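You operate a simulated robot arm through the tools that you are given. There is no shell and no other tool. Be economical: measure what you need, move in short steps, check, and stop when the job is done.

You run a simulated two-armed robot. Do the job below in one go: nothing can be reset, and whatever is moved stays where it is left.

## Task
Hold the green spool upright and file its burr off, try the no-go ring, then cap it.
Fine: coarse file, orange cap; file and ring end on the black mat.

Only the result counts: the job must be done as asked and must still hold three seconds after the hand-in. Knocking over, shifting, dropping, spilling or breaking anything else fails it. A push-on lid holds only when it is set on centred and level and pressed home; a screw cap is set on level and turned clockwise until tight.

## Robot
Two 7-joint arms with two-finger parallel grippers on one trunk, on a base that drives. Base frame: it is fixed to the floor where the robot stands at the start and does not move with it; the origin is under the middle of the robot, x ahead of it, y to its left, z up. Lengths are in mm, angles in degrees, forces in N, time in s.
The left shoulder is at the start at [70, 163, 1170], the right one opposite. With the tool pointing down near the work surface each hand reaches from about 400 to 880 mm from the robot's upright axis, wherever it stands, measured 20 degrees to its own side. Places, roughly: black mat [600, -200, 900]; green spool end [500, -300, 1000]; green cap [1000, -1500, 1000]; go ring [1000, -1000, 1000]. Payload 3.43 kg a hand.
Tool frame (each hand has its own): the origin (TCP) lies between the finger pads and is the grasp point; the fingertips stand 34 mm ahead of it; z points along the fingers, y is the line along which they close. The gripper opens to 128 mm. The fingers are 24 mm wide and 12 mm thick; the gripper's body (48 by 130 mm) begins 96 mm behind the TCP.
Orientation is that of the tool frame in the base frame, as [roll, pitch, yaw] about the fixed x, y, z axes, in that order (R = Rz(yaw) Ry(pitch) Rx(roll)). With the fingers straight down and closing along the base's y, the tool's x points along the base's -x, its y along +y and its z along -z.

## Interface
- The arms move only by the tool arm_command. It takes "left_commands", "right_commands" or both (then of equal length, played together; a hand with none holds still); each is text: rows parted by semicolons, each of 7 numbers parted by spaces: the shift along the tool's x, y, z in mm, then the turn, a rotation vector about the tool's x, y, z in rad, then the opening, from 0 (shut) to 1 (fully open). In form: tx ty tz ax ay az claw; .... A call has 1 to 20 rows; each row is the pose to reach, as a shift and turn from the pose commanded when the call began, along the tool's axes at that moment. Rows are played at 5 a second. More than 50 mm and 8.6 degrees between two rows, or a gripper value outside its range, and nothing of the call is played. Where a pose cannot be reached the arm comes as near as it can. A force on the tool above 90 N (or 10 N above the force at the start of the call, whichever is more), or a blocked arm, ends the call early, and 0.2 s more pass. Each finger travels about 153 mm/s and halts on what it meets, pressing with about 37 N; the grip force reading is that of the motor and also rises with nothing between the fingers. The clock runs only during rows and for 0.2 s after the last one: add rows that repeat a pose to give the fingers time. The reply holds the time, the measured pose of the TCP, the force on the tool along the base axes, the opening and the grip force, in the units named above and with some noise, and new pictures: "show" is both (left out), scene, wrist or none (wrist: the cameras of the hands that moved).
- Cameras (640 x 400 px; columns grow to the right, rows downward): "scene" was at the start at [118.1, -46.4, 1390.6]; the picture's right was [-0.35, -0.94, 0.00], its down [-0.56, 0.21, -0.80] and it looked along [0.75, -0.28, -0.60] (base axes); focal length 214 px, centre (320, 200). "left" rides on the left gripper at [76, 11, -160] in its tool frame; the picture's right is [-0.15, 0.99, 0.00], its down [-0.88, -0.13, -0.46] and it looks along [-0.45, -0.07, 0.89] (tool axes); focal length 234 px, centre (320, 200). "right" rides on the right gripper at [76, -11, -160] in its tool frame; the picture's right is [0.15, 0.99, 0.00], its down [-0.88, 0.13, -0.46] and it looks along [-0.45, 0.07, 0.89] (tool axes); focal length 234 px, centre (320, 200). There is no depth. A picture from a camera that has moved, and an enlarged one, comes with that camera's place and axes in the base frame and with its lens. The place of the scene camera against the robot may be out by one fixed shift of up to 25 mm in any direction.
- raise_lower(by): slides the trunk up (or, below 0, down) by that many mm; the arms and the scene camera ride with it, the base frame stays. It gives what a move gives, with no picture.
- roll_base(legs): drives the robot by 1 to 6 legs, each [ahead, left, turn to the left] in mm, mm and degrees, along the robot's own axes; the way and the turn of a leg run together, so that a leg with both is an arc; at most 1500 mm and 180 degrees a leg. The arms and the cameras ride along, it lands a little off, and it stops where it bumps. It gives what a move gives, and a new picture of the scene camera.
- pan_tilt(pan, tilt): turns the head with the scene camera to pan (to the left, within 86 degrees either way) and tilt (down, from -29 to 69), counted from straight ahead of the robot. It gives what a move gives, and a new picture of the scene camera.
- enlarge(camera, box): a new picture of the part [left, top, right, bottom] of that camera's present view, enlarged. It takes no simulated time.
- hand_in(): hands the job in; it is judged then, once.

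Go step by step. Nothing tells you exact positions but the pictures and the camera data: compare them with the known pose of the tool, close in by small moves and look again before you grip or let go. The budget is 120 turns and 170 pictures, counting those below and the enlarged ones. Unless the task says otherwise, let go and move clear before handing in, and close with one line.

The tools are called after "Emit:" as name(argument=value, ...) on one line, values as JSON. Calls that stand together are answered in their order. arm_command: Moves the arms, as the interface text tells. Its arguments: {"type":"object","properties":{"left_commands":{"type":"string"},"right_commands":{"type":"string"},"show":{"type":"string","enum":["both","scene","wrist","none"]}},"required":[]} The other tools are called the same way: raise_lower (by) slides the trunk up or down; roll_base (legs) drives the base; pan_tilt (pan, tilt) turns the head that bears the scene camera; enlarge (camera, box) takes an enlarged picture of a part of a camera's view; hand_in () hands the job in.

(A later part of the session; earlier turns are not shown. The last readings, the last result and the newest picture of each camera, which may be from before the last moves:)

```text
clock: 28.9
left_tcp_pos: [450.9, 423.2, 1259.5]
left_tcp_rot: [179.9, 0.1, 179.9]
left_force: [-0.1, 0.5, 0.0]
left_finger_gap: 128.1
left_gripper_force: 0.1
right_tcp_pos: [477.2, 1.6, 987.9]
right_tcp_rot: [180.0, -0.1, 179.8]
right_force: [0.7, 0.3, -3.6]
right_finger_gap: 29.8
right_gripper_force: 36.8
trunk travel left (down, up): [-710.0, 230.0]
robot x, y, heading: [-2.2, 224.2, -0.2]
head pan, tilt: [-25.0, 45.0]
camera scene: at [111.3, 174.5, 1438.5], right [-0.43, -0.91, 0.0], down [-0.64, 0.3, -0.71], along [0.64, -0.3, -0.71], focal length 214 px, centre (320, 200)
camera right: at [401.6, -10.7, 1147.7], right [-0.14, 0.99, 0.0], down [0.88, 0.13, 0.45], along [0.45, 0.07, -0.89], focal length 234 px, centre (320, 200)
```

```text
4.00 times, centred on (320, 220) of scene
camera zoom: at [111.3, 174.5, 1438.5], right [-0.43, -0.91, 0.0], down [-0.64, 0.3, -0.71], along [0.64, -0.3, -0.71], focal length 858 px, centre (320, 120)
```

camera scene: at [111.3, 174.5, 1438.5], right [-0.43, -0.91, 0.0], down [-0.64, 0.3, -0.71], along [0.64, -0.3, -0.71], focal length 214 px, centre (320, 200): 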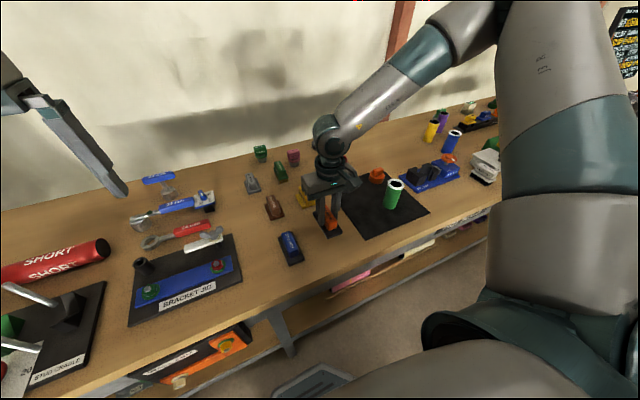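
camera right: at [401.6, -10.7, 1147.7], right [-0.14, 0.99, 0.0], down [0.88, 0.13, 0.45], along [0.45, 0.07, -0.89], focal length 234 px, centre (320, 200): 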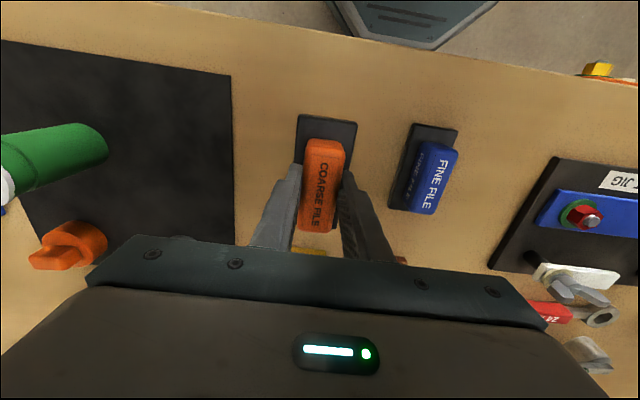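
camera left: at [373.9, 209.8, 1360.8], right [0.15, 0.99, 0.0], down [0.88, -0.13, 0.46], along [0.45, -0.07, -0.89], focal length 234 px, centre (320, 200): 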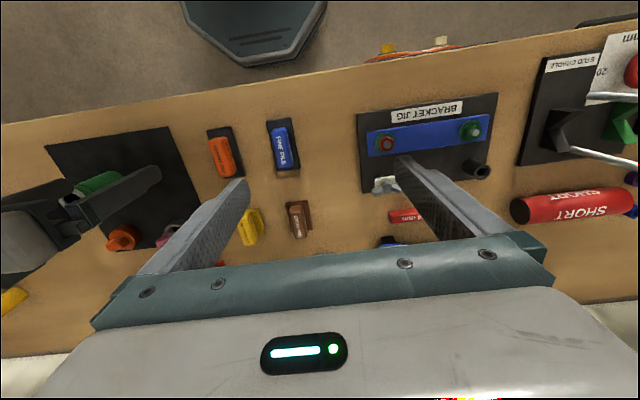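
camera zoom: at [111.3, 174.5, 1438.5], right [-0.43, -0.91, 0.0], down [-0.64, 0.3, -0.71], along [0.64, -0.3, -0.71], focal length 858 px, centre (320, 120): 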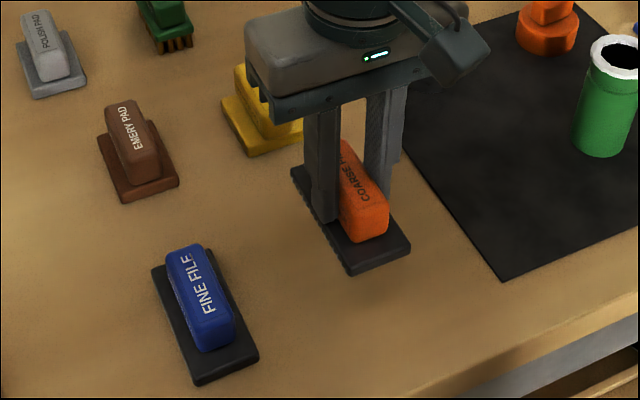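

The file is firmly held. I'll lift high, roll the base back right to y≈0, and then park the right hand right of the spool.

Emit:
arm_command(right_commands="0 0 -45 0 0 0 0;0 0 -90 0 0 0 0;0 0 -135 0 0 0 0;0 0 -180 0 0 0 0;0 -30 -212 0 0 0 0;0 -60 -242 0 0 0 0;0 -60 -242 0 0 0 0", show="none")

Emit:
roll_base(legs=[[0, -225, 0]])

```text
clock: 30.5
left_tcp_pos: [450.6, 423.7, 1259.5]
left_tcp_rot: [-179.9, 0.0, 179.9]
left_force: [0.9, -1.3, -1.2]
left_finger_gap: 127.7
left_gripper_force: 0.2
right_tcp_pos: [477.1, -58.2, 1233.9]
right_tcp_rot: [180.0, -0.2, 179.9]
right_force: [-0.6, -0.2, -2.2]
right_finger_gap: 29.3
right_gripper_force: 36.4
trunk travel left (down, up): [-710.0, 230.0]
robot x, y, heading: [1.5, 229.8, -0.5]
head pan, tilt: [-25.0, 45.0]
```

```text
clock: 32.2
left_tcp_pos: [450.8, 197.9, 1259.3]
left_tcp_rot: [-179.9, 0.0, 179.7]
left_force: [0.0, 0.1, 0.2]
left_finger_gap: 127.8
left_gripper_force: 0.1
right_tcp_pos: [475.8, -284.6, 1233.8]
right_tcp_rot: [-180.0, 0.0, 179.6]
right_force: [-0.5, -0.4, -2.8]
right_finger_gap: 29.5
right_gripper_force: 36.8
trunk travel left (down, up): [-710.0, 230.0]
robot x, y, heading: [-2.7, -0.8, -0.3]
head pan, tilt: [-25.0, 45.0]
camera scene: at [109.6, -49.0, 1438.6], right [-0.43, -0.9, 0.0], down [-0.64, 0.3, -0.71], along [0.64, -0.3, -0.71], focal length 214 px, centre (320, 200)
```

scene: 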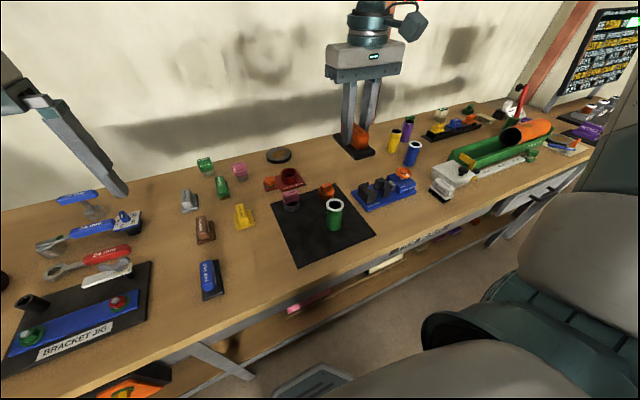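

Now I'll park the right hand further right and bring the left hand, tilted to 20° below horizontal and heading -45°, above the spool.

Emit:
arm_command(left_commands="-4 -33 13 0.034 -0.083 0.049 1;-7 -66 26 0.068 -0.165 0.098 1;-11 -99 40 0.102 -0.248 0.146 1;-15 -132 53 0.137 -0.33 0.195 1;-19 -165 66 0.171 -0.413 0.244 1;-22 -198 79 0.205 -0.495 0.293 1;-26 -230 92 0.239 -0.578 0.342 1;-30 -263 106 0.273 -0.66 0.39 1;-33 -296 119 0.307 -0.743 0.439 1;-37 -329 132 0.341 -0.825 0.488 1;-41 -362 145 0.376 -0.908 0.537 1;-45 -395 158 0.41 -0.99 0.585 1;-48 -428 172 0.444 -1.073 0.634 1;-52 -461 185 0.478 -1.155 0.683 1;-52 -461 185 0.478 -1.155 0.683 1", right_commands="-6 -34 -14 0 0 0 0;-12 -68 -28 0 0 0 0;-18 -101 -42 0 0 0 0;-24 -135 -56 0 0 0 0;-24 -135 -56 0 0 0 0;-24 -135 -56 0 0 0 0;-24 -135 -56 0 0 0 0;-24 -135 -56 0 0 0 0;-24 -135 -56 0 0 0 0;-24 -135 -56 0 0 0 0;-24 -135 -56 0 0 0 0;-24 -135 -56 0 0 0 0;-24 -135 -56 0 0 0 0;-24 -135 -56 0 0 0 0;-24 -135 -56 0 0 0 0")

```text
clock: 35.4
left_tcp_pos: [498.9, -243.8, 1082.2]
left_tcp_rot: [-176.8, 66.8, 139.5]
left_force: [0.7, 0.1, 0.4]
left_finger_gap: 127.8
left_gripper_force: 0.1
left hand out of reach, approached as far as the arm can: row 14, 15
right_tcp_pos: [496.7, -422.9, 1290.3]
right_tcp_rot: [179.9, 0.0, 179.6]
right_force: [-0.1, -0.1, -2.7]
right_finger_gap: 29.4
right_gripper_force: 36.8
trunk travel left (down, up): [-710.0, 230.0]
robot x, y, heading: [-2.0, -1.5, 0.1]
head pan, tilt: [-25.0, 45.0]
camera scene: at [109.4, -50.2, 1438.6], right [-0.43, -0.9, 0.0], down [-0.64, 0.3, -0.71], along [0.64, -0.3, -0.71], focal length 214 px, centre (320, 200)
camera right: at [421.1, -432.7, 1448.7], right [-0.14, 0.99, 0.0], down [0.88, 0.12, 0.46], along [0.45, 0.06, -0.89], focal length 234 px, centre (320, 200)
camera left: at [378.4, -113.4, 1076.0], right [0.72, 0.68, 0.11], down [-0.13, -0.03, 0.99], along [0.68, -0.73, 0.07], focal length 234 px, centre (320, 200)
```

scene: 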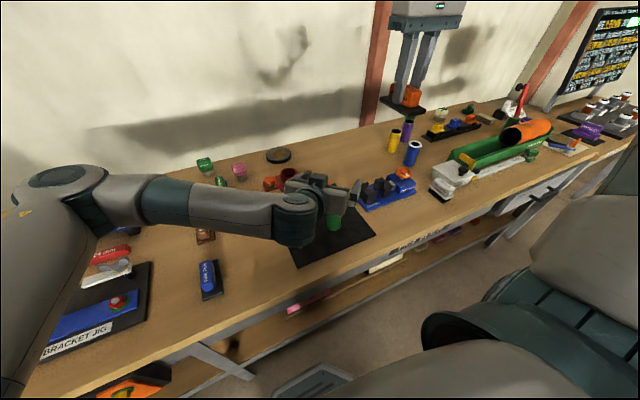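
right: 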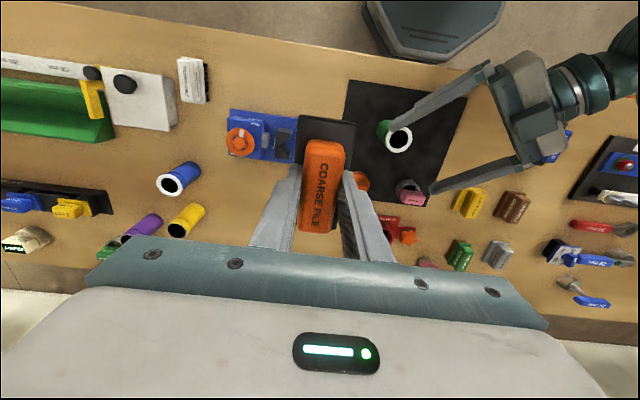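
left: 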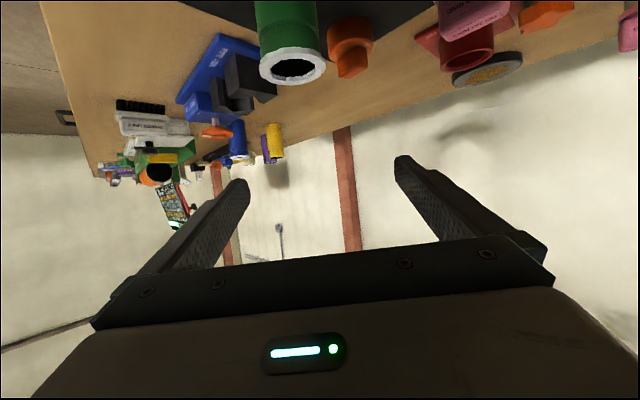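

Emit:
arm_command(left_commands="25 -5 19 0 0 0 1;49 -10 38 0 0 0 1;49 -10 38 0 0 0 1")

Emit:
enlarge(camera="right", box=[340, 60, 560, 220])

Emit:
enlarge(camera="scene", box=[250, 150, 410, 260])

```text
clock: 36.2
left_tcp_pos: [500.0, -249.9, 1063.8]
left_tcp_rot: [-176.8, 66.9, 139.6]
left_force: [-0.7, -0.4, 0.5]
left_finger_gap: 127.9
left_gripper_force: 0.0
left hand out of reach, approached as far as the arm can: row 1, 2, 3
right_tcp_pos: [497.8, -421.9, 1289.6]
right_tcp_rot: [179.8, 0.0, 179.7]
right_force: [-0.4, 0.1, -3.4]
right_finger_gap: 29.7
right_gripper_force: 37.1
trunk travel left (down, up): [-710.0, 230.0]
robot x, y, heading: [-2.9, -1.8, -0.1]
head pan, tilt: [-25.0, 45.0]
camera scene: at [110.4, -50.2, 1438.5], right [-0.43, -0.9, 0.0], down [-0.64, 0.3, -0.71], along [0.64, -0.3, -0.71], focal length 214 px, centre (320, 200)
camera left: at [380.4, -120.0, 1056.5], right [0.72, 0.68, 0.11], down [-0.13, -0.03, 0.99], along [0.68, -0.73, 0.07], focal length 234 px, centre (320, 200)
```

scene: 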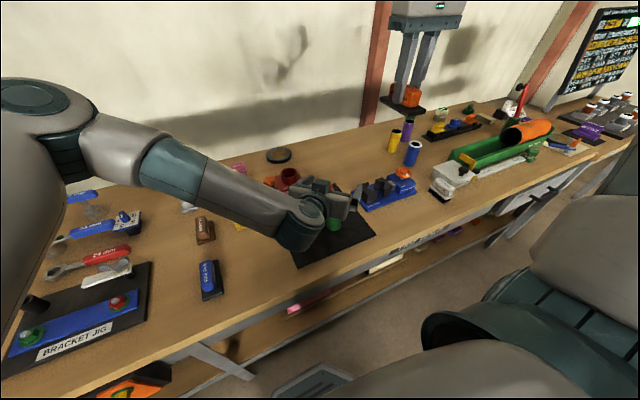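
left: 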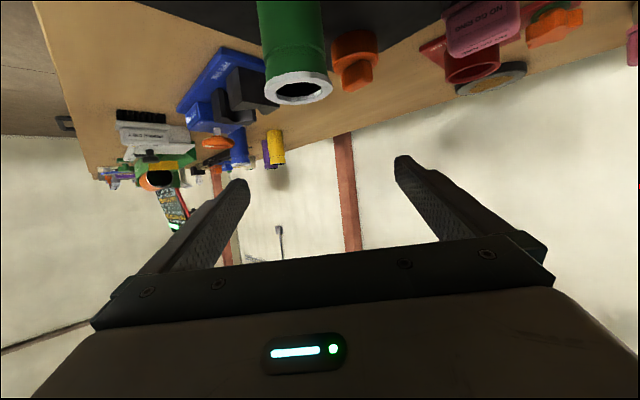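

```text
2.50 times, centred on (450, 140) of right
camera zoom: at [422.1, -432.5, 1448.4], right [-0.14, 0.99, 0.0], down [0.88, 0.12, 0.46], along [0.45, 0.06, -0.89], focal length 585 px, centre (-5, 350)
```

zoom: 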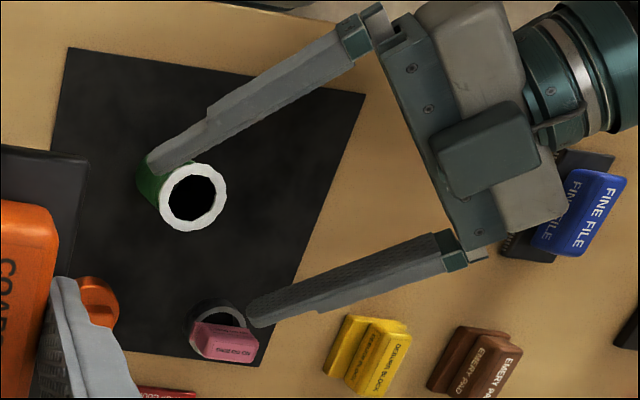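

```text
3.64 times, centred on (330, 205) of scene
camera zoom: at [110.4, -50.2, 1438.5], right [-0.43, -0.9, 0.0], down [-0.64, 0.3, -0.71], along [0.64, -0.3, -0.71], focal length 780 px, centre (284, 182)
```

zoom: 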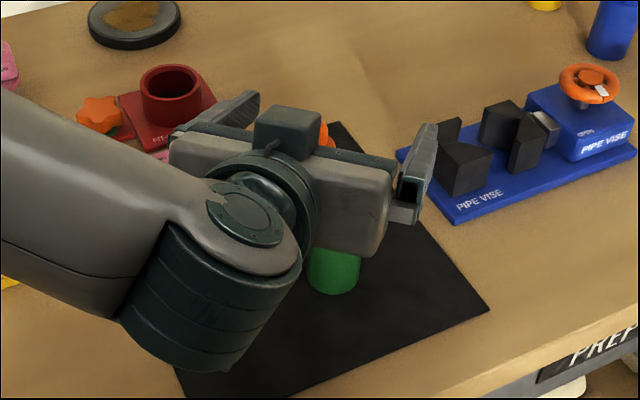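

The left arm is limited in reaching low with the trunk raised; lowering the trunk will carry the hand down. I'll lower by 60 mm first and then centre it.

Emit:
raise_lower(by=-50)

Emit:
arm_command(left_commands="0 -8 10 0 0 0 1;0 -8 10 0 0 0 1", show="scene")

Emit:
enlarge(camera="right", box=[340, 60, 560, 220])

```text
clock: 37.1
left_tcp_pos: [499.6, -249.3, 1013.3]
left_tcp_rot: [-176.8, 66.8, 139.8]
left_force: [-1.5, -0.2, 0.2]
left_finger_gap: 127.8
left_gripper_force: 0.1
right_tcp_pos: [497.2, -420.7, 1240.0]
right_tcp_rot: [180.0, 0.1, 179.6]
right_force: [-0.2, 0.4, -3.5]
right_finger_gap: 29.4
right_gripper_force: 36.8
trunk travel left (down, up): [-660.0, 280.0]
robot x, y, heading: [-0.9, 3.2, -0.3]
head pan, tilt: [-25.0, 45.0]
```

```text
clock: 37.7
left_tcp_pos: [501.5, -259.7, 1009.2]
left_tcp_rot: [-176.8, 66.7, 139.6]
left_force: [0.0, 0.1, 0.8]
left_finger_gap: 127.9
left_gripper_force: 0.0
right_tcp_pos: [497.0, -421.0, 1239.4]
right_tcp_rot: [-180.0, -0.1, 179.6]
right_force: [-0.6, 0.5, -2.2]
right_finger_gap: 29.5
right_gripper_force: 36.7
trunk travel left (down, up): [-660.0, 280.0]
robot x, y, heading: [0.7, -1.6, -0.3]
head pan, tilt: [-25.0, 45.0]
camera scene: at [109.4, -50.0, 1388.6], right [-0.43, -0.9, 0.0], down [-0.64, 0.3, -0.71], along [0.64, -0.3, -0.71], focal length 214 px, centre (320, 200)
```

scene: 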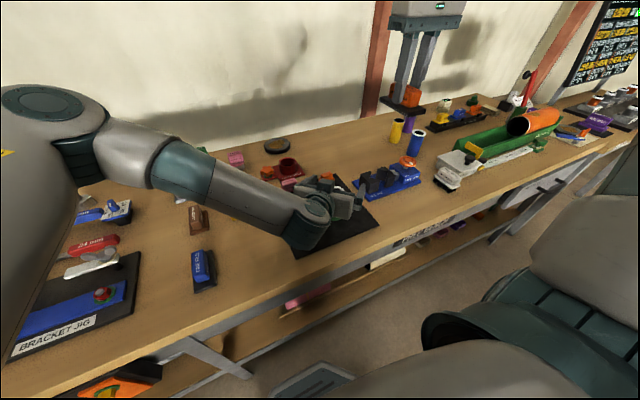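

```text
2.50 times, centred on (450, 140) of right
camera zoom: at [421.0, -432.5, 1398.8], right [-0.14, 0.99, 0.0], down [0.88, 0.12, 0.46], along [0.45, 0.06, -0.89], focal length 585 px, centre (-5, 350)
```

zoom: 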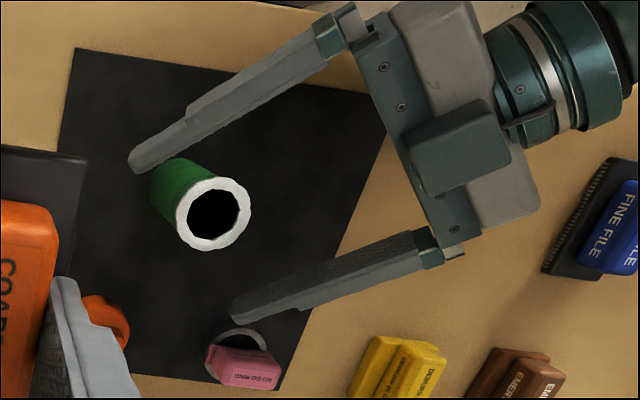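

The fingers straddle the spool well. I'll lower the trunk 80 mm to bring the hand to z≈929.

Emit:
raise_lower(by=-80)

Emit:
enlarge(camera="right", box=[340, 60, 560, 220])

Emit:
enlarge(camera="scene", box=[200, 120, 460, 280])

Emit:
enlarge(camera="left", box=[0, 0, 640, 400])

```text
clock: 38.9
left_tcp_pos: [499.8, -260.7, 929.0]
left_tcp_rot: [-176.9, 66.9, 139.5]
left_force: [-0.1, 0.4, 0.2]
left_finger_gap: 127.9
left_gripper_force: 0.0
right_tcp_pos: [495.9, -421.8, 1160.3]
right_tcp_rot: [180.0, 0.0, 179.6]
right_force: [-0.2, 0.1, -2.9]
right_finger_gap: 29.5
right_gripper_force: 37.1
trunk travel left (down, up): [-580.0, 360.0]
robot x, y, heading: [-3.9, 1.8, -0.2]
head pan, tilt: [-25.0, 45.0]
```

```text
2.50 times, centred on (450, 140) of right
camera zoom: at [420.9, -432.9, 1318.8], right [-0.14, 0.99, 0.0], down [0.88, 0.12, 0.46], along [0.45, 0.06, -0.89], focal length 585 px, centre (-5, 350)
```

zoom: 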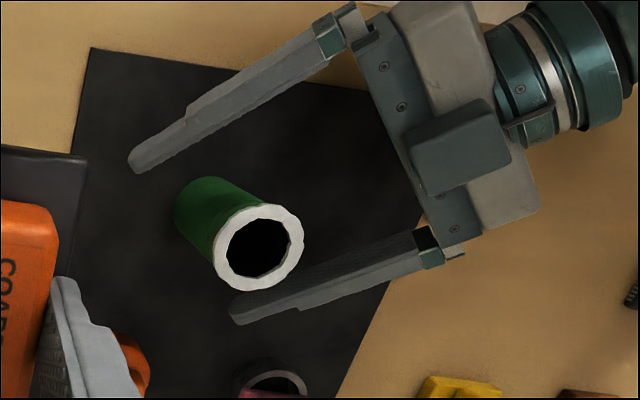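

```text
2.46 times, centred on (330, 200) of scene
camera zoom: at [109.3, -50.4, 1308.6], right [-0.43, -0.9, 0.0], down [-0.64, 0.3, -0.71], along [0.64, -0.3, -0.71], focal length 528 px, centre (295, 200)
```

zoom: 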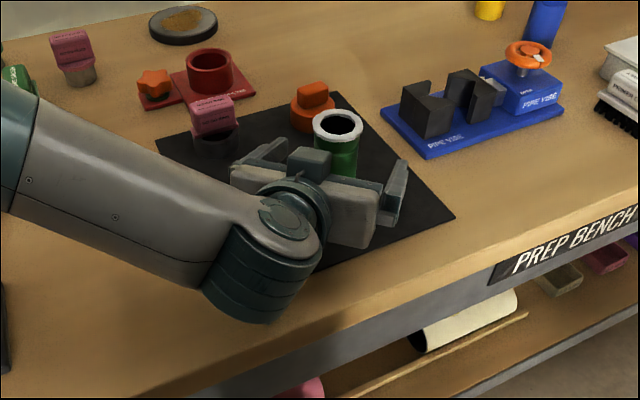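

```text
1.00 times, centred on (320, 200) of left
camera zoom: at [380.4, -132.0, 923.1], right [0.72, 0.68, 0.11], down [-0.13, -0.03, 0.99], along [0.68, -0.73, 0.07], focal length 234 px, centre (320, 200)
```

zoom: 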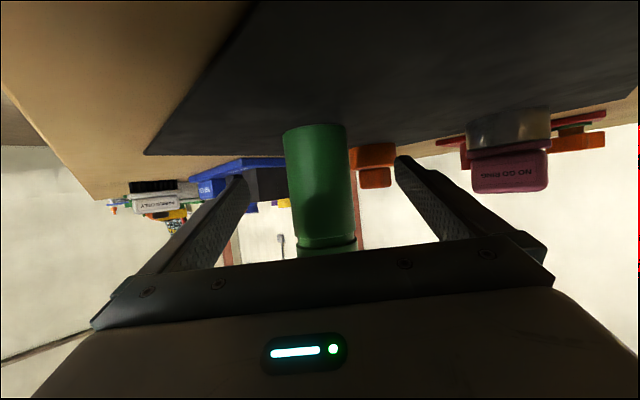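

The hand is around the spool. I'll level the closing axis by a small twist and then close.

Emit:
arm_command(left_commands="0 -2 0 0 0 0.024 1;0 -2 0 0 0 0.024 1", show="none")

```text
clock: 39.5
left_tcp_pos: [498.3, -263.0, 930.2]
left_tcp_rot: [179.9, 66.9, 136.1]
left_force: [0.2, 0.1, 0.3]
left_finger_gap: 127.9
left_gripper_force: 0.0
right_tcp_pos: [496.5, -421.0, 1159.3]
right_tcp_rot: [179.9, 0.0, 179.6]
right_force: [-0.2, 0.1, -2.6]
right_finger_gap: 29.4
right_gripper_force: 37.4
trunk travel left (down, up): [-580.0, 360.0]
robot x, y, heading: [-0.5, 3.1, -0.2]
head pan, tilt: [-25.0, 45.0]
```

Emit:
arm_command(left_commands="0 0 0 0 0 0 0.6;0 0 0 0 0 0 0.4;0 0 0 0 0 0 0.35;0 0 0 0 0 0 0.2;0 0 0 0 0 0 0;0 0 0 0 0 0 0", show="wrist")

Emit:
enlarge(camera="right", box=[340, 60, 560, 220])

```text
clock: 40.9
left_tcp_pos: [500.5, -261.8, 929.8]
left_tcp_rot: [180.0, 66.9, 136.1]
left_force: [4.7, 1.7, 2.4]
left_finger_gap: 47.0
left_gripper_force: 37.5
right_tcp_pos: [498.2, -422.5, 1159.0]
right_tcp_rot: [-180.0, 0.0, 179.6]
right_force: [0.5, 0.5, -3.3]
right_finger_gap: 29.5
right_gripper_force: 37.2
trunk travel left (down, up): [-580.0, 360.0]
robot x, y, heading: [-0.6, 1.7, -0.4]
head pan, tilt: [-25.0, 45.0]
camera left: at [380.9, -132.0, 923.1], right [0.73, 0.67, 0.13], down [-0.14, -0.04, 0.99], along [0.67, -0.74, 0.06], focal length 234 px, centre (320, 200)
```

left: 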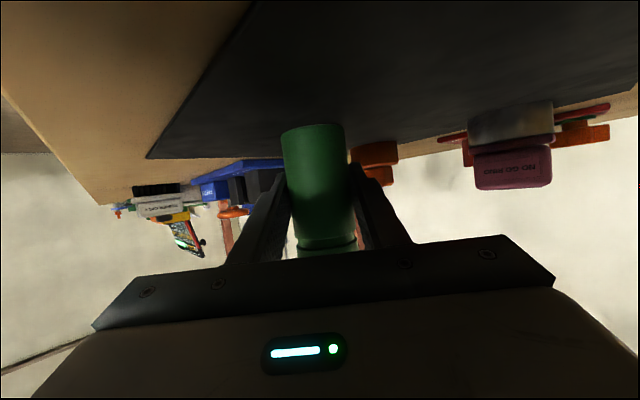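

```text
2.50 times, centred on (450, 140) of right
camera zoom: at [421.6, -432.7, 1318.6], right [-0.14, 0.99, 0.0], down [0.88, 0.12, 0.46], along [0.45, 0.06, -0.89], focal length 585 px, centre (-5, 350)
```

zoom: 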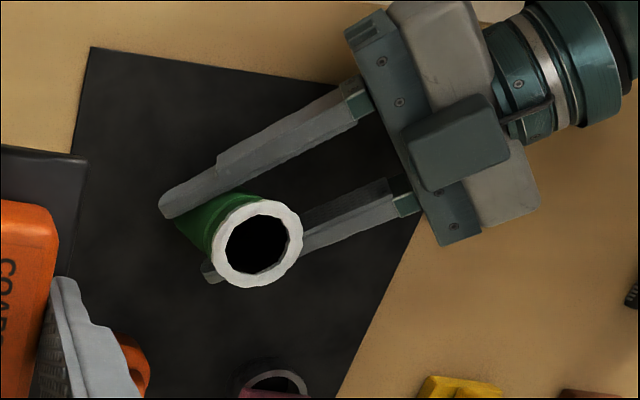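

The left hand holds the spool (gap 47). Now I bring the file over the rim, first at 15 mm above.

Emit:
arm_command(right_commands="-3 40 0 0 0 0 0;-5 80 0 0 0 0 0;-8 120 20 0 0 0 0;-10 157 50 0 0 0 0;-10 157 85 0 0 0 0;-10 157 108 0 0 0 0;-10 157 108 0 0 0 0")

Emit:
enlarge(camera="scene", box=[220, 80, 420, 240])

```text
clock: 42.5
left_tcp_pos: [498.6, -262.1, 930.1]
left_tcp_rot: [179.9, 66.8, 136.0]
left_force: [-2.6, 3.1, 1.5]
left_finger_gap: 46.8
left_gripper_force: 36.9
right_tcp_pos: [506.8, -263.6, 1049.7]
right_tcp_rot: [179.8, 0.0, 179.6]
right_force: [0.3, -0.2, -3.5]
right_finger_gap: 29.4
right_gripper_force: 37.0
trunk travel left (down, up): [-580.0, 360.0]
robot x, y, heading: [1.9, -2.1, -0.4]
head pan, tilt: [-25.0, 45.0]
camera scene: at [108.9, -50.0, 1308.6], right [-0.43, -0.9, 0.0], down [-0.64, 0.3, -0.71], along [0.64, -0.3, -0.71], focal length 214 px, centre (320, 200)
camera right: at [431.2, -275.1, 1208.9], right [-0.14, 0.99, 0.0], down [0.88, 0.12, 0.46], along [0.45, 0.06, -0.89], focal length 234 px, centre (320, 200)
```

scene: 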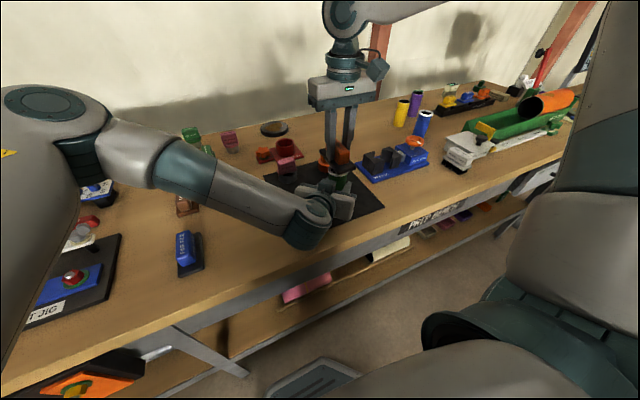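
right: 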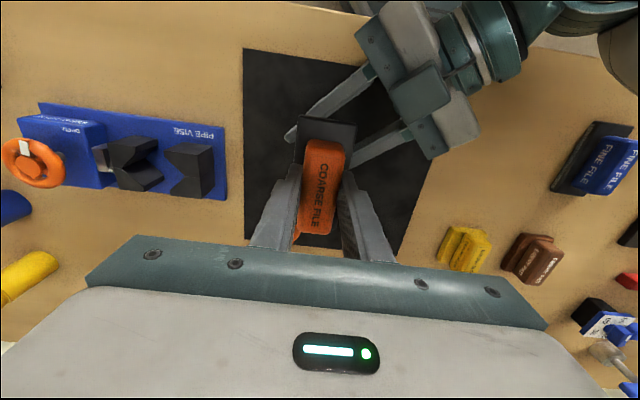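

```text
2.50 times, centred on (320, 160) of scene
camera zoom: at [108.9, -50.0, 1308.6], right [-0.43, -0.9, 0.0], down [-0.64, 0.3, -0.71], along [0.64, -0.3, -0.71], focal length 536 px, centre (320, 300)
```

zoom: 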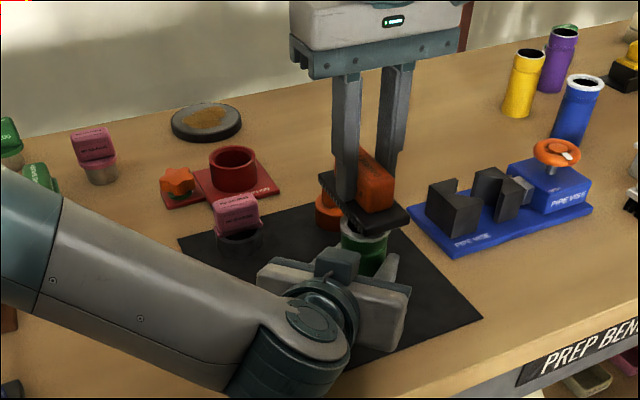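

Emit:
arm_command(right_commands="0 0 8 0 0 0 0;0 0 12 0 0 0 0;0 0 14 0 0 0 0;0 0 15 0 0 0 0;0 0 16 0 0 0 0", show="none")

Emit:
enlarge(camera="scene", box=[290, 120, 390, 200])

```text
clock: 43.7
left_tcp_pos: [500.1, -262.5, 929.6]
left_tcp_rot: [180.0, 66.9, 136.1]
left_force: [-1.1, 1.7, -0.6]
left_finger_gap: 46.9
left_gripper_force: 37.1
right_tcp_pos: [508.0, -264.2, 1034.6]
right_tcp_rot: [180.0, 0.0, 179.6]
right_force: [-0.3, -0.7, -2.7]
right_finger_gap: 29.5
right_gripper_force: 36.6
trunk travel left (down, up): [-580.0, 360.0]
robot x, y, heading: [-2.0, 3.7, -0.1]
head pan, tilt: [-25.0, 45.0]
```

```text
5.00 times, centred on (340, 160) of scene
camera zoom: at [109.4, -50.2, 1308.5], right [-0.43, -0.9, 0.0], down [-0.64, 0.3, -0.71], along [0.64, -0.3, -0.71], focal length 1072 px, centre (220, 400)
```

zoom: 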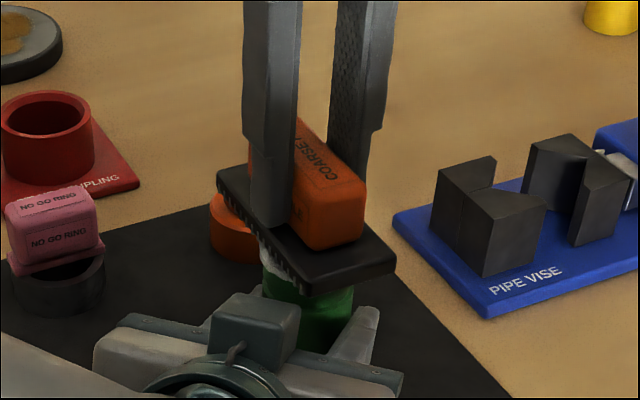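

Emit:
arm_command(right_commands="0 0 2 0 0 0 0;0 0 3 0 0 0 0;0 0 4 0 0 0 0;0 0 5 0 0 0 0", show="none")

```text
clock: 44.7
left_tcp_pos: [499.3, -262.5, 931.0]
left_tcp_rot: [180.0, 66.8, 136.0]
left_force: [2.4, -2.1, -1.7]
left_finger_gap: 46.9
left_gripper_force: 37.0
right_tcp_pos: [509.0, -265.5, 1030.5]
right_tcp_rot: [179.9, 0.1, 179.6]
right_force: [-2.5, 1.7, 7.9]
right_finger_gap: 29.6
right_gripper_force: 37.4
trunk travel left (down, up): [-580.0, 360.0]
robot x, y, heading: [-0.4, 2.3, -0.1]
head pan, tilt: [-25.0, 45.0]
```

Contact at about 11 N. Now filing strokes along x with slightly more pressure.

Emit:
arm_command(right_commands="-10 0 1 0 0 0 0;-22 0 1 0 0 0 0;-10 0 1 0 0 0 0;2 0 1 0 0 0 0;-10 0 1 0 0 0 0;-22 0 1 0 0 0 0;-10 0 1 0 0 0 0;2 0 1 0 0 0 0;-10 0 1 0 0 0 0;-22 0 1 0 0 0 0;-10 0 1 0 0 0 0;2 0 1 0 0 0 0;-10 0 1 0 0 0 0;-22 0 1 0 0 0 0;-10 0 1 0 0 0 0;2 0 1 0 0 0 0;-10 0 1 0 0 0 0;-22 0 1 0 0 0 0;-10 0 1 0 0 0 0;2 0 1 0 0 0 0", show="none")

Emit:
enlarge(camera="scene", box=[290, 120, 390, 200])

```text
clock: 48.9
left_tcp_pos: [498.1, -262.7, 929.7]
left_tcp_rot: [179.9, 67.0, 136.0]
left_force: [-1.7, -1.1, 2.4]
left_finger_gap: 46.8
left_gripper_force: 37.1
right_tcp_pos: [504.4, -264.8, 1030.6]
right_tcp_rot: [179.9, 0.1, 179.5]
right_force: [0.0, 0.1, -2.6]
right_finger_gap: 29.5
right_gripper_force: 36.6
trunk travel left (down, up): [-580.0, 360.0]
robot x, y, heading: [-0.2, 3.6, -0.2]
head pan, tilt: [-25.0, 45.0]
```

```text
5.00 times, centred on (340, 160) of scene
camera zoom: at [109.2, -50.6, 1308.6], right [-0.43, -0.9, 0.0], down [-0.64, 0.3, -0.71], along [0.64, -0.3, -0.71], focal length 1072 px, centre (220, 400)
```

zoom: 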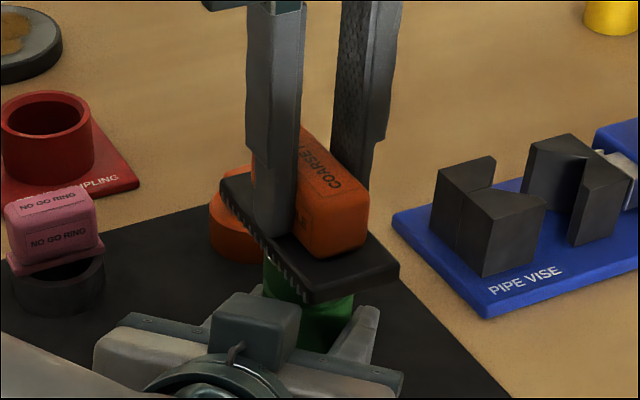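

The force dropped, so material probably came off. I'll lift the file and inspect the rim.

Emit:
arm_command(right_commands="0 0 -40 0 0 0 0;0 -30 -70 0 0 0 0;0 -75 -80 0 0 0 0;0 -75 -80 0 0 0 0", show="none")

Emit:
enlarge(camera="scene", box=[290, 120, 390, 200])

Emit:
enlarge(camera="right", box=[300, 40, 460, 180])

```text
clock: 49.9
left_tcp_pos: [498.3, -263.2, 930.8]
left_tcp_rot: [-180.0, 66.8, 136.1]
left_force: [-0.8, -0.8, 2.5]
left_finger_gap: 46.8
left_gripper_force: 37.1
right_tcp_pos: [505.5, -340.4, 1110.8]
right_tcp_rot: [180.0, 0.0, 179.7]
right_force: [0.1, -0.8, -3.3]
right_finger_gap: 29.5
right_gripper_force: 36.7
trunk travel left (down, up): [-580.0, 360.0]
robot x, y, heading: [-1.2, 0.6, -0.2]
head pan, tilt: [-25.0, 45.0]
```

```text
5.00 times, centred on (340, 160) of scene
camera zoom: at [109.8, -50.1, 1308.5], right [-0.43, -0.9, 0.0], down [-0.64, 0.3, -0.71], along [0.64, -0.3, -0.71], focal length 1072 px, centre (220, 400)
```

zoom: 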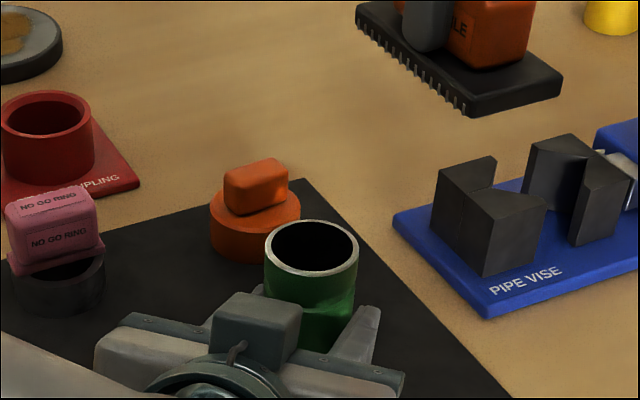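

```text
2.86 times, centred on (380, 110) of right
camera zoom: at [430.9, -351.6, 1269.5], right [-0.14, 0.99, 0.0], down [0.88, 0.12, 0.46], along [0.45, 0.06, -0.89], focal length 669 px, centre (149, 457)
```

zoom: 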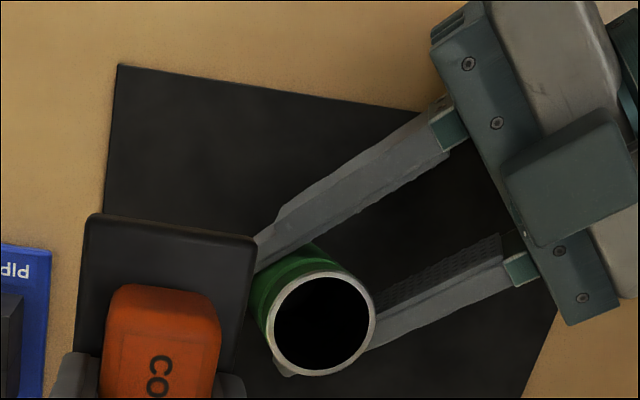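

The burr is gone and the rim is a clean thin ring. Next I put the file down on the mat, in the gap between cap and ring; first I hover and check clearances.

Emit:
arm_command(right_commands="-30 10 0 0 0 0 0;-60 35 0 0 0 0 0;-90 70 0 0 0 0 0;-119 102 0 0 0 0 0;-119 102 30 0 0 0 0;-119 102 30 0 0 0 0")

Emit:
enlarge(camera="scene", box=[250, 90, 410, 210])

```text
clock: 51.3
left_tcp_pos: [498.7, -261.8, 929.6]
left_tcp_rot: [180.0, 66.8, 136.1]
left_force: [-1.0, 2.5, 3.8]
left_finger_gap: 46.7
left_gripper_force: 36.9
right_tcp_pos: [625.0, -237.8, 1079.0]
right_tcp_rot: [180.0, -0.1, 179.5]
right_force: [0.4, 0.5, -1.9]
right_finger_gap: 29.6
right_gripper_force: 37.3
trunk travel left (down, up): [-580.0, 360.0]
robot x, y, heading: [-2.6, -0.1, -0.1]
head pan, tilt: [-25.0, 45.0]
camera scene: at [109.4, -49.7, 1308.6], right [-0.43, -0.9, 0.0], down [-0.64, 0.3, -0.71], along [0.64, -0.3, -0.71], focal length 214 px, centre (320, 200)
camera right: at [548.4, -248.3, 1237.5], right [-0.14, 0.99, 0.0], down [0.88, 0.12, 0.46], along [0.45, 0.06, -0.89], focal length 234 px, centre (320, 200)
```

scene: 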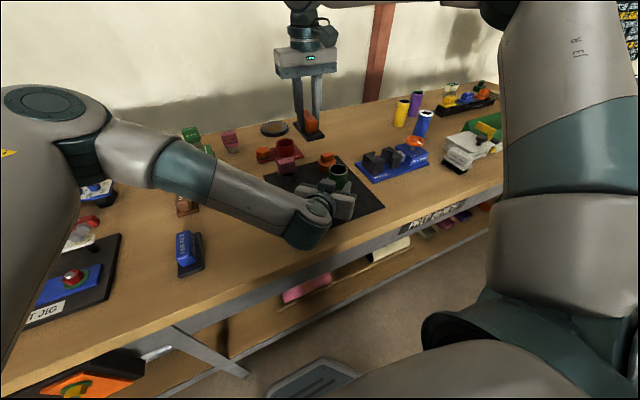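
right: 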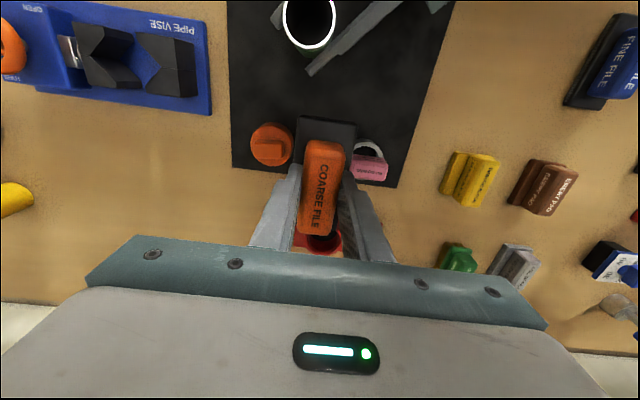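

```text
3.33 times, centred on (330, 150) of scene
camera zoom: at [109.4, -49.7, 1308.6], right [-0.43, -0.9, 0.0], down [-0.64, 0.3, -0.71], along [0.64, -0.3, -0.71], focal length 715 px, centre (287, 367)
```

zoom: 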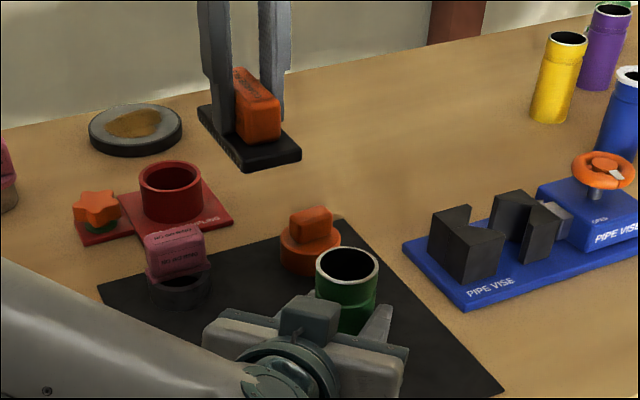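

The gap between cap (y≈-309) and ring (y≈-163) is wide enough for the file at y≈-235. Lowering it to the mat.

Emit:
arm_command(right_commands="0 2 40 0 0 0 0;0 2 80 0 0 0 0;0 2 115 0 0 0 0;0 2 135 0 0 0 0;0 2 142 0 0 0 0;0 2 145 0 0 0 0;0 2 147 0 0 0 0", show="wrist")

Emit:
enlarge(camera="scene", box=[250, 90, 410, 210])

```text
clock: 52.9
left_tcp_pos: [500.1, -262.1, 929.5]
left_tcp_rot: [-179.9, 67.0, 136.1]
left_force: [-0.1, 3.7, 5.1]
left_finger_gap: 46.7
left_gripper_force: 37.0
right_tcp_pos: [624.6, -238.1, 932.4]
right_tcp_rot: [180.0, 0.1, 179.5]
right_force: [-0.1, 0.2, -3.2]
right_finger_gap: 29.4
right_gripper_force: 37.4
trunk travel left (down, up): [-580.0, 360.0]
robot x, y, heading: [-0.2, 2.0, -0.2]
head pan, tilt: [-25.0, 45.0]
camera right: at [549.1, -247.6, 1091.7], right [-0.14, 0.99, 0.0], down [0.88, 0.12, 0.46], along [0.45, 0.06, -0.89], focal length 234 px, centre (320, 200)
```

right: 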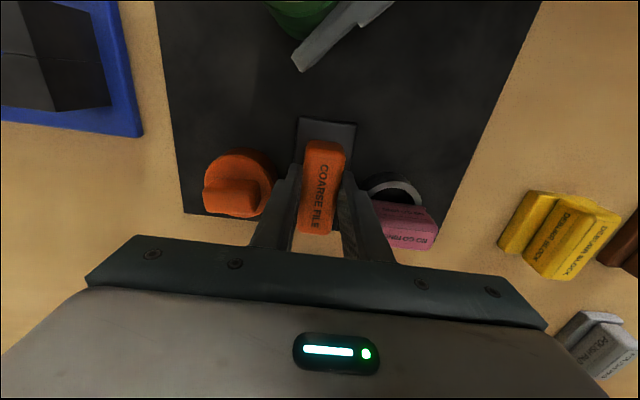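

```text
3.33 times, centred on (330, 150) of scene
camera zoom: at [109.3, -49.7, 1308.6], right [-0.43, -0.9, 0.0], down [-0.64, 0.3, -0.71], along [0.64, -0.3, -0.71], focal length 715 px, centre (287, 367)
```

zoom: 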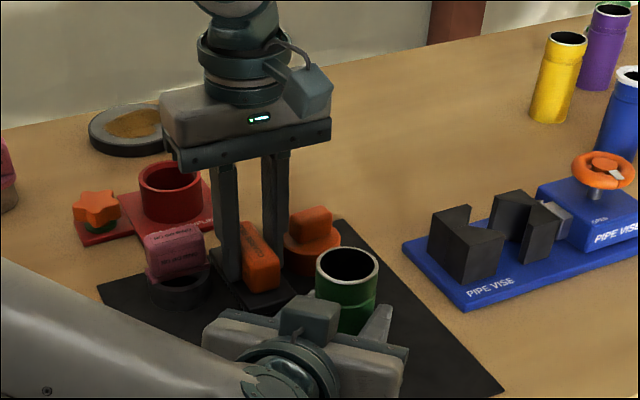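

Emit:
arm_command(right_commands="0 0 1 0 0 0 0;0 0 2 0 0 0 0;0 0 3 0 0 0 0;0 0 3.5 0 0 0 0", show="none")

```text
clock: 53.9
left_tcp_pos: [499.5, -261.7, 929.9]
left_tcp_rot: [179.9, 66.9, 136.1]
left_force: [3.1, 2.4, 1.9]
left_finger_gap: 46.8
left_gripper_force: 36.8
right_tcp_pos: [625.9, -236.4, 930.2]
right_tcp_rot: [180.0, -0.1, 179.5]
right_force: [-3.0, -2.1, 2.1]
right_finger_gap: 29.6
right_gripper_force: 36.9
trunk travel left (down, up): [-580.0, 360.0]
robot x, y, heading: [0.7, -1.6, -0.4]
head pan, tilt: [-25.0, 45.0]
```

The file is down on the mat. I open just enough and rise straight up.

Emit:
arm_command(right_commands="0 0 0 0 0 0 0.3;0 0 0 0 0 0 0.34;0 0 0 0 0 0 0.34;0 0 -15 0 0 0 0.34;0 0 -40 0 0 0 0.34;0 0 -80 0 0 0 0.34;0 0 -110 0 0 0 0.34;0 0 -110 0 0 0 0.5", show="wrist")

Emit:
enlarge(camera="right", box=[220, 80, 420, 240])

Emit:
enlarge(camera="scene", box=[250, 110, 390, 210])

```text
clock: 55.7
left_tcp_pos: [498.6, -262.6, 930.1]
left_tcp_rot: [-180.0, 66.9, 136.1]
left_force: [1.5, 2.6, 2.5]
left_finger_gap: 46.8
left_gripper_force: 36.9
right_tcp_pos: [626.6, -236.3, 1039.7]
right_tcp_rot: [-180.0, 0.1, 179.7]
right_force: [0.5, -0.6, -0.8]
right_finger_gap: 64.1
right_gripper_force: 0.1
trunk travel left (down, up): [-580.0, 360.0]
robot x, y, heading: [-0.1, 0.3, -0.3]
head pan, tilt: [-25.0, 45.0]
camera right: at [550.3, -246.9, 1199.2], right [-0.14, 0.99, 0.0], down [0.88, 0.12, 0.46], along [0.45, 0.06, -0.89], focal length 234 px, centre (320, 200)
```

right: 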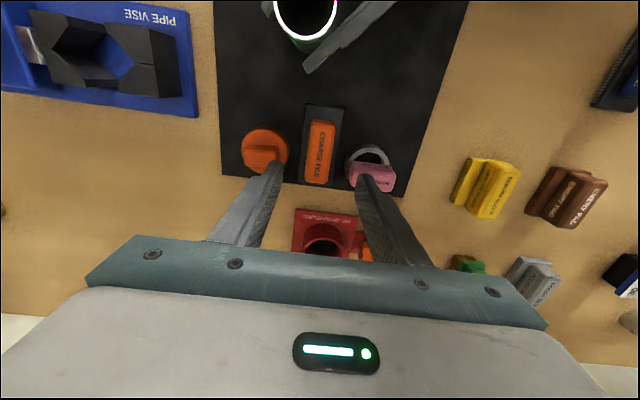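

```text
2.50 times, centred on (320, 160) of right
camera zoom: at [550.3, -246.9, 1199.2], right [-0.14, 0.99, 0.0], down [0.88, 0.12, 0.46], along [0.45, 0.06, -0.89], focal length 585 px, centre (320, 300)
```

zoom: 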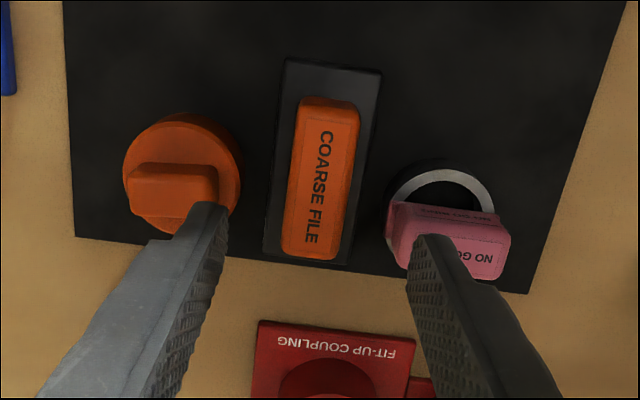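

```text
4.00 times, centred on (320, 160) of scene
camera zoom: at [109.3, -49.8, 1308.6], right [-0.43, -0.9, 0.0], down [-0.64, 0.3, -0.71], along [0.64, -0.3, -0.71], focal length 858 px, centre (320, 360)
```

zoom: 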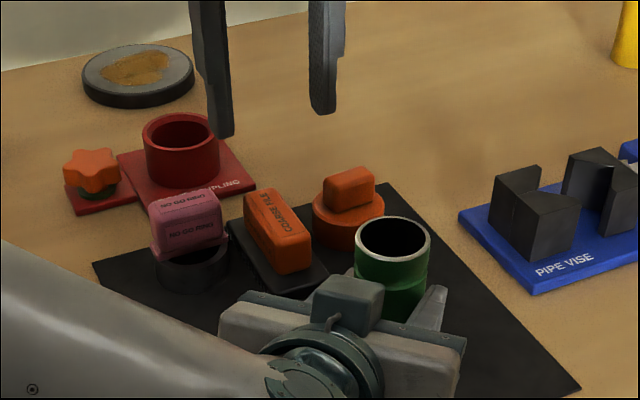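

The file is standing on the mat and nothing else was touched. Now a closer look at the no-go ring and the cap for grasp geometry.

Emit:
enlarge(camera="scene", box=[265, 130, 325, 195])

Emit:
enlarge(camera="left", box=[340, 80, 620, 200])

Emit:
enlarge(camera="right", box=[340, 130, 420, 200])

```text
6.15 times, centred on (295, 162) of scene
camera zoom: at [109.3, -49.8, 1308.6], right [-0.43, -0.9, 0.0], down [-0.64, 0.3, -0.71], along [0.64, -0.3, -0.71], focal length 1320 px, centre (474, 431)
```

zoom: 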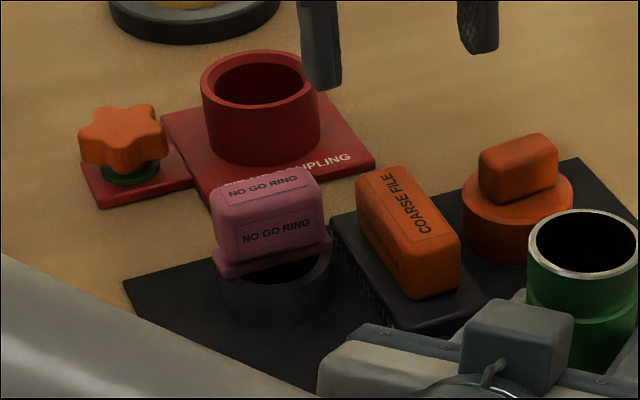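

```text
2.29 times, centred on (480, 140) of left
camera zoom: at [380.2, -131.8, 923.3], right [0.73, 0.67, 0.13], down [-0.14, -0.04, 0.99], along [0.67, -0.74, 0.06], focal length 535 px, centre (-46, 337)
```

zoom: 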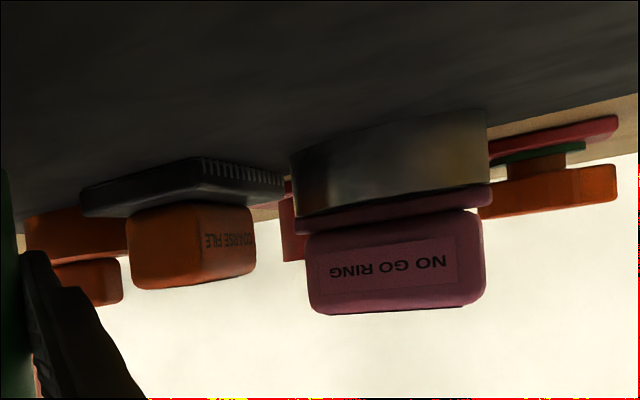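

```text
5.71 times, centred on (380, 165) of right
camera zoom: at [550.3, -246.9, 1199.2], right [-0.14, 0.99, 0.0], down [0.88, 0.12, 0.46], along [0.45, 0.06, -0.89], focal length 1338 px, centre (-23, 400)
```

zoom: 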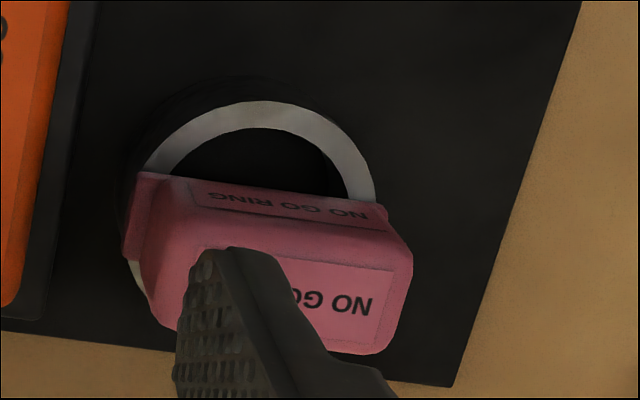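

The ring is a steel ring (about 54 outer, 41 inner) with a pink handle along y over its rear half. I'll turn the right hand 90° so it can close along x on that handle, away from the file.

Emit:
arm_command(right_commands="-2 6 -2 0 0 0.131 0.5;-3 11 -4 0 0 0.262 0.5;-5 16 -6 0 0 0.393 0.5;-6 22 -8 0 0 0.524 0.5;-8 27 -10 0 0 0.654 0.5;-9 32 -10 0 0 0.785 0.5;-11 38 -10 0 0 0.916 0.5;-12 43 -10 0 0 1.047 0.5;-14 49 -10 0 0 1.178 0.5;-15 54 -10 0 0 1.309 0.5;-17 60 -10 0 0 1.44 0.5;-18 65 -10 0 0 1.571 0.5;-18 65 -10 0 0 1.571 0.5")

Emit:
enlarge(camera="scene", box=[245, 110, 345, 195])

```text
clock: 58.5
left_tcp_pos: [499.2, -263.2, 931.2]
left_tcp_rot: [179.9, 67.0, 136.0]
left_force: [1.1, 2.4, 2.5]
left_finger_gap: 46.7
left_gripper_force: 37.3
right_tcp_pos: [628.3, -190.8, 1046.6]
right_tcp_rot: [179.9, -0.1, 89.6]
right_force: [0.3, -0.1, -0.1]
right_finger_gap: 64.3
right_gripper_force: 0.1
right hand out of reach, approached as far as the arm can: row 8, 9, 10, 11, 12, 13
trunk travel left (down, up): [-580.0, 360.0]
robot x, y, heading: [-1.4, -0.8, -0.1]
head pan, tilt: [-25.0, 45.0]
camera scene: at [109.2, -49.8, 1308.6], right [-0.43, -0.9, 0.0], down [-0.64, 0.3, -0.71], along [0.64, -0.3, -0.71], focal length 214 px, centre (320, 200)
camera right: at [618.4, -115.1, 1206.4], right [0.99, 0.14, 0.0], down [0.12, -0.88, 0.45], along [0.06, -0.45, -0.89], focal length 234 px, centre (320, 200)
```

scene: 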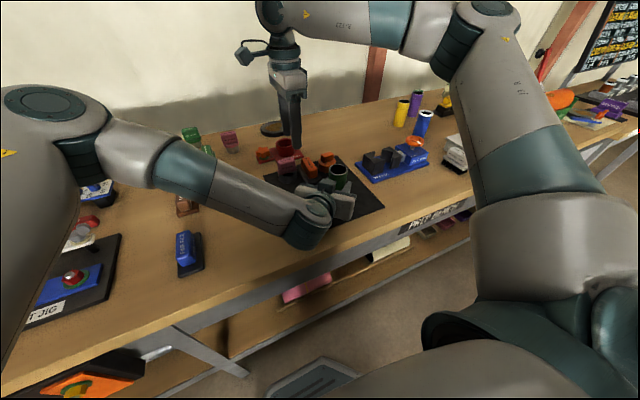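
right: 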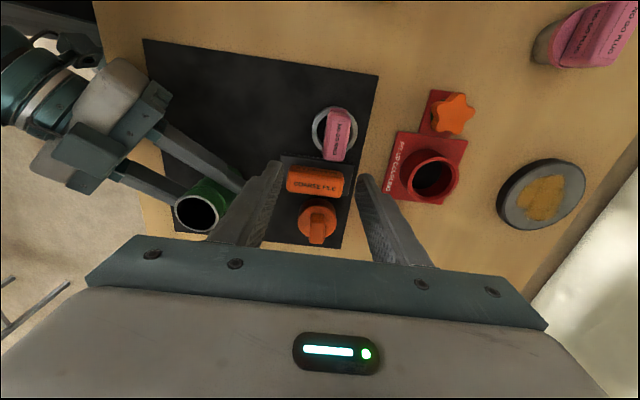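

```text
4.71 times, centred on (295, 152) of scene
camera zoom: at [109.2, -49.8, 1308.6], right [-0.43, -0.9, 0.0], down [-0.64, 0.3, -0.71], along [0.64, -0.3, -0.71], focal length 1009 px, centre (438, 424)
```

zoom: 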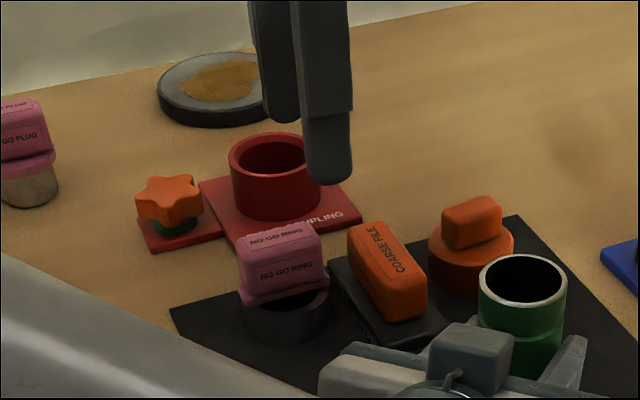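

The turn worked but reach toward +y is limited. The handle is at about (646,-167); I'll try nudging closer.

Emit:
arm_command(right_commands="5 10 0 0 0 0 0.5;10 18 0 0 0 0 0.5;20 18 0 0 0 0 0.5;20 18 0 0 0 0 0.5", show="none")

```text
clock: 59.5
left_tcp_pos: [498.2, -261.7, 931.0]
left_tcp_rot: [180.0, 66.8, 136.1]
left_force: [1.0, 3.1, 1.9]
left_finger_gap: 46.9
left_gripper_force: 37.0
right_tcp_pos: [631.3, -191.6, 1043.6]
right_tcp_rot: [179.8, -0.1, 89.6]
right_force: [0.4, 1.5, 0.7]
right_finger_gap: 64.1
right_gripper_force: 0.1
right hand out of reach, approached as far as the arm can: row 1, 2, 3, 4
trunk travel left (down, up): [-580.0, 360.0]
robot x, y, heading: [-1.6, -0.5, -0.5]
head pan, tilt: [-25.0, 45.0]
```

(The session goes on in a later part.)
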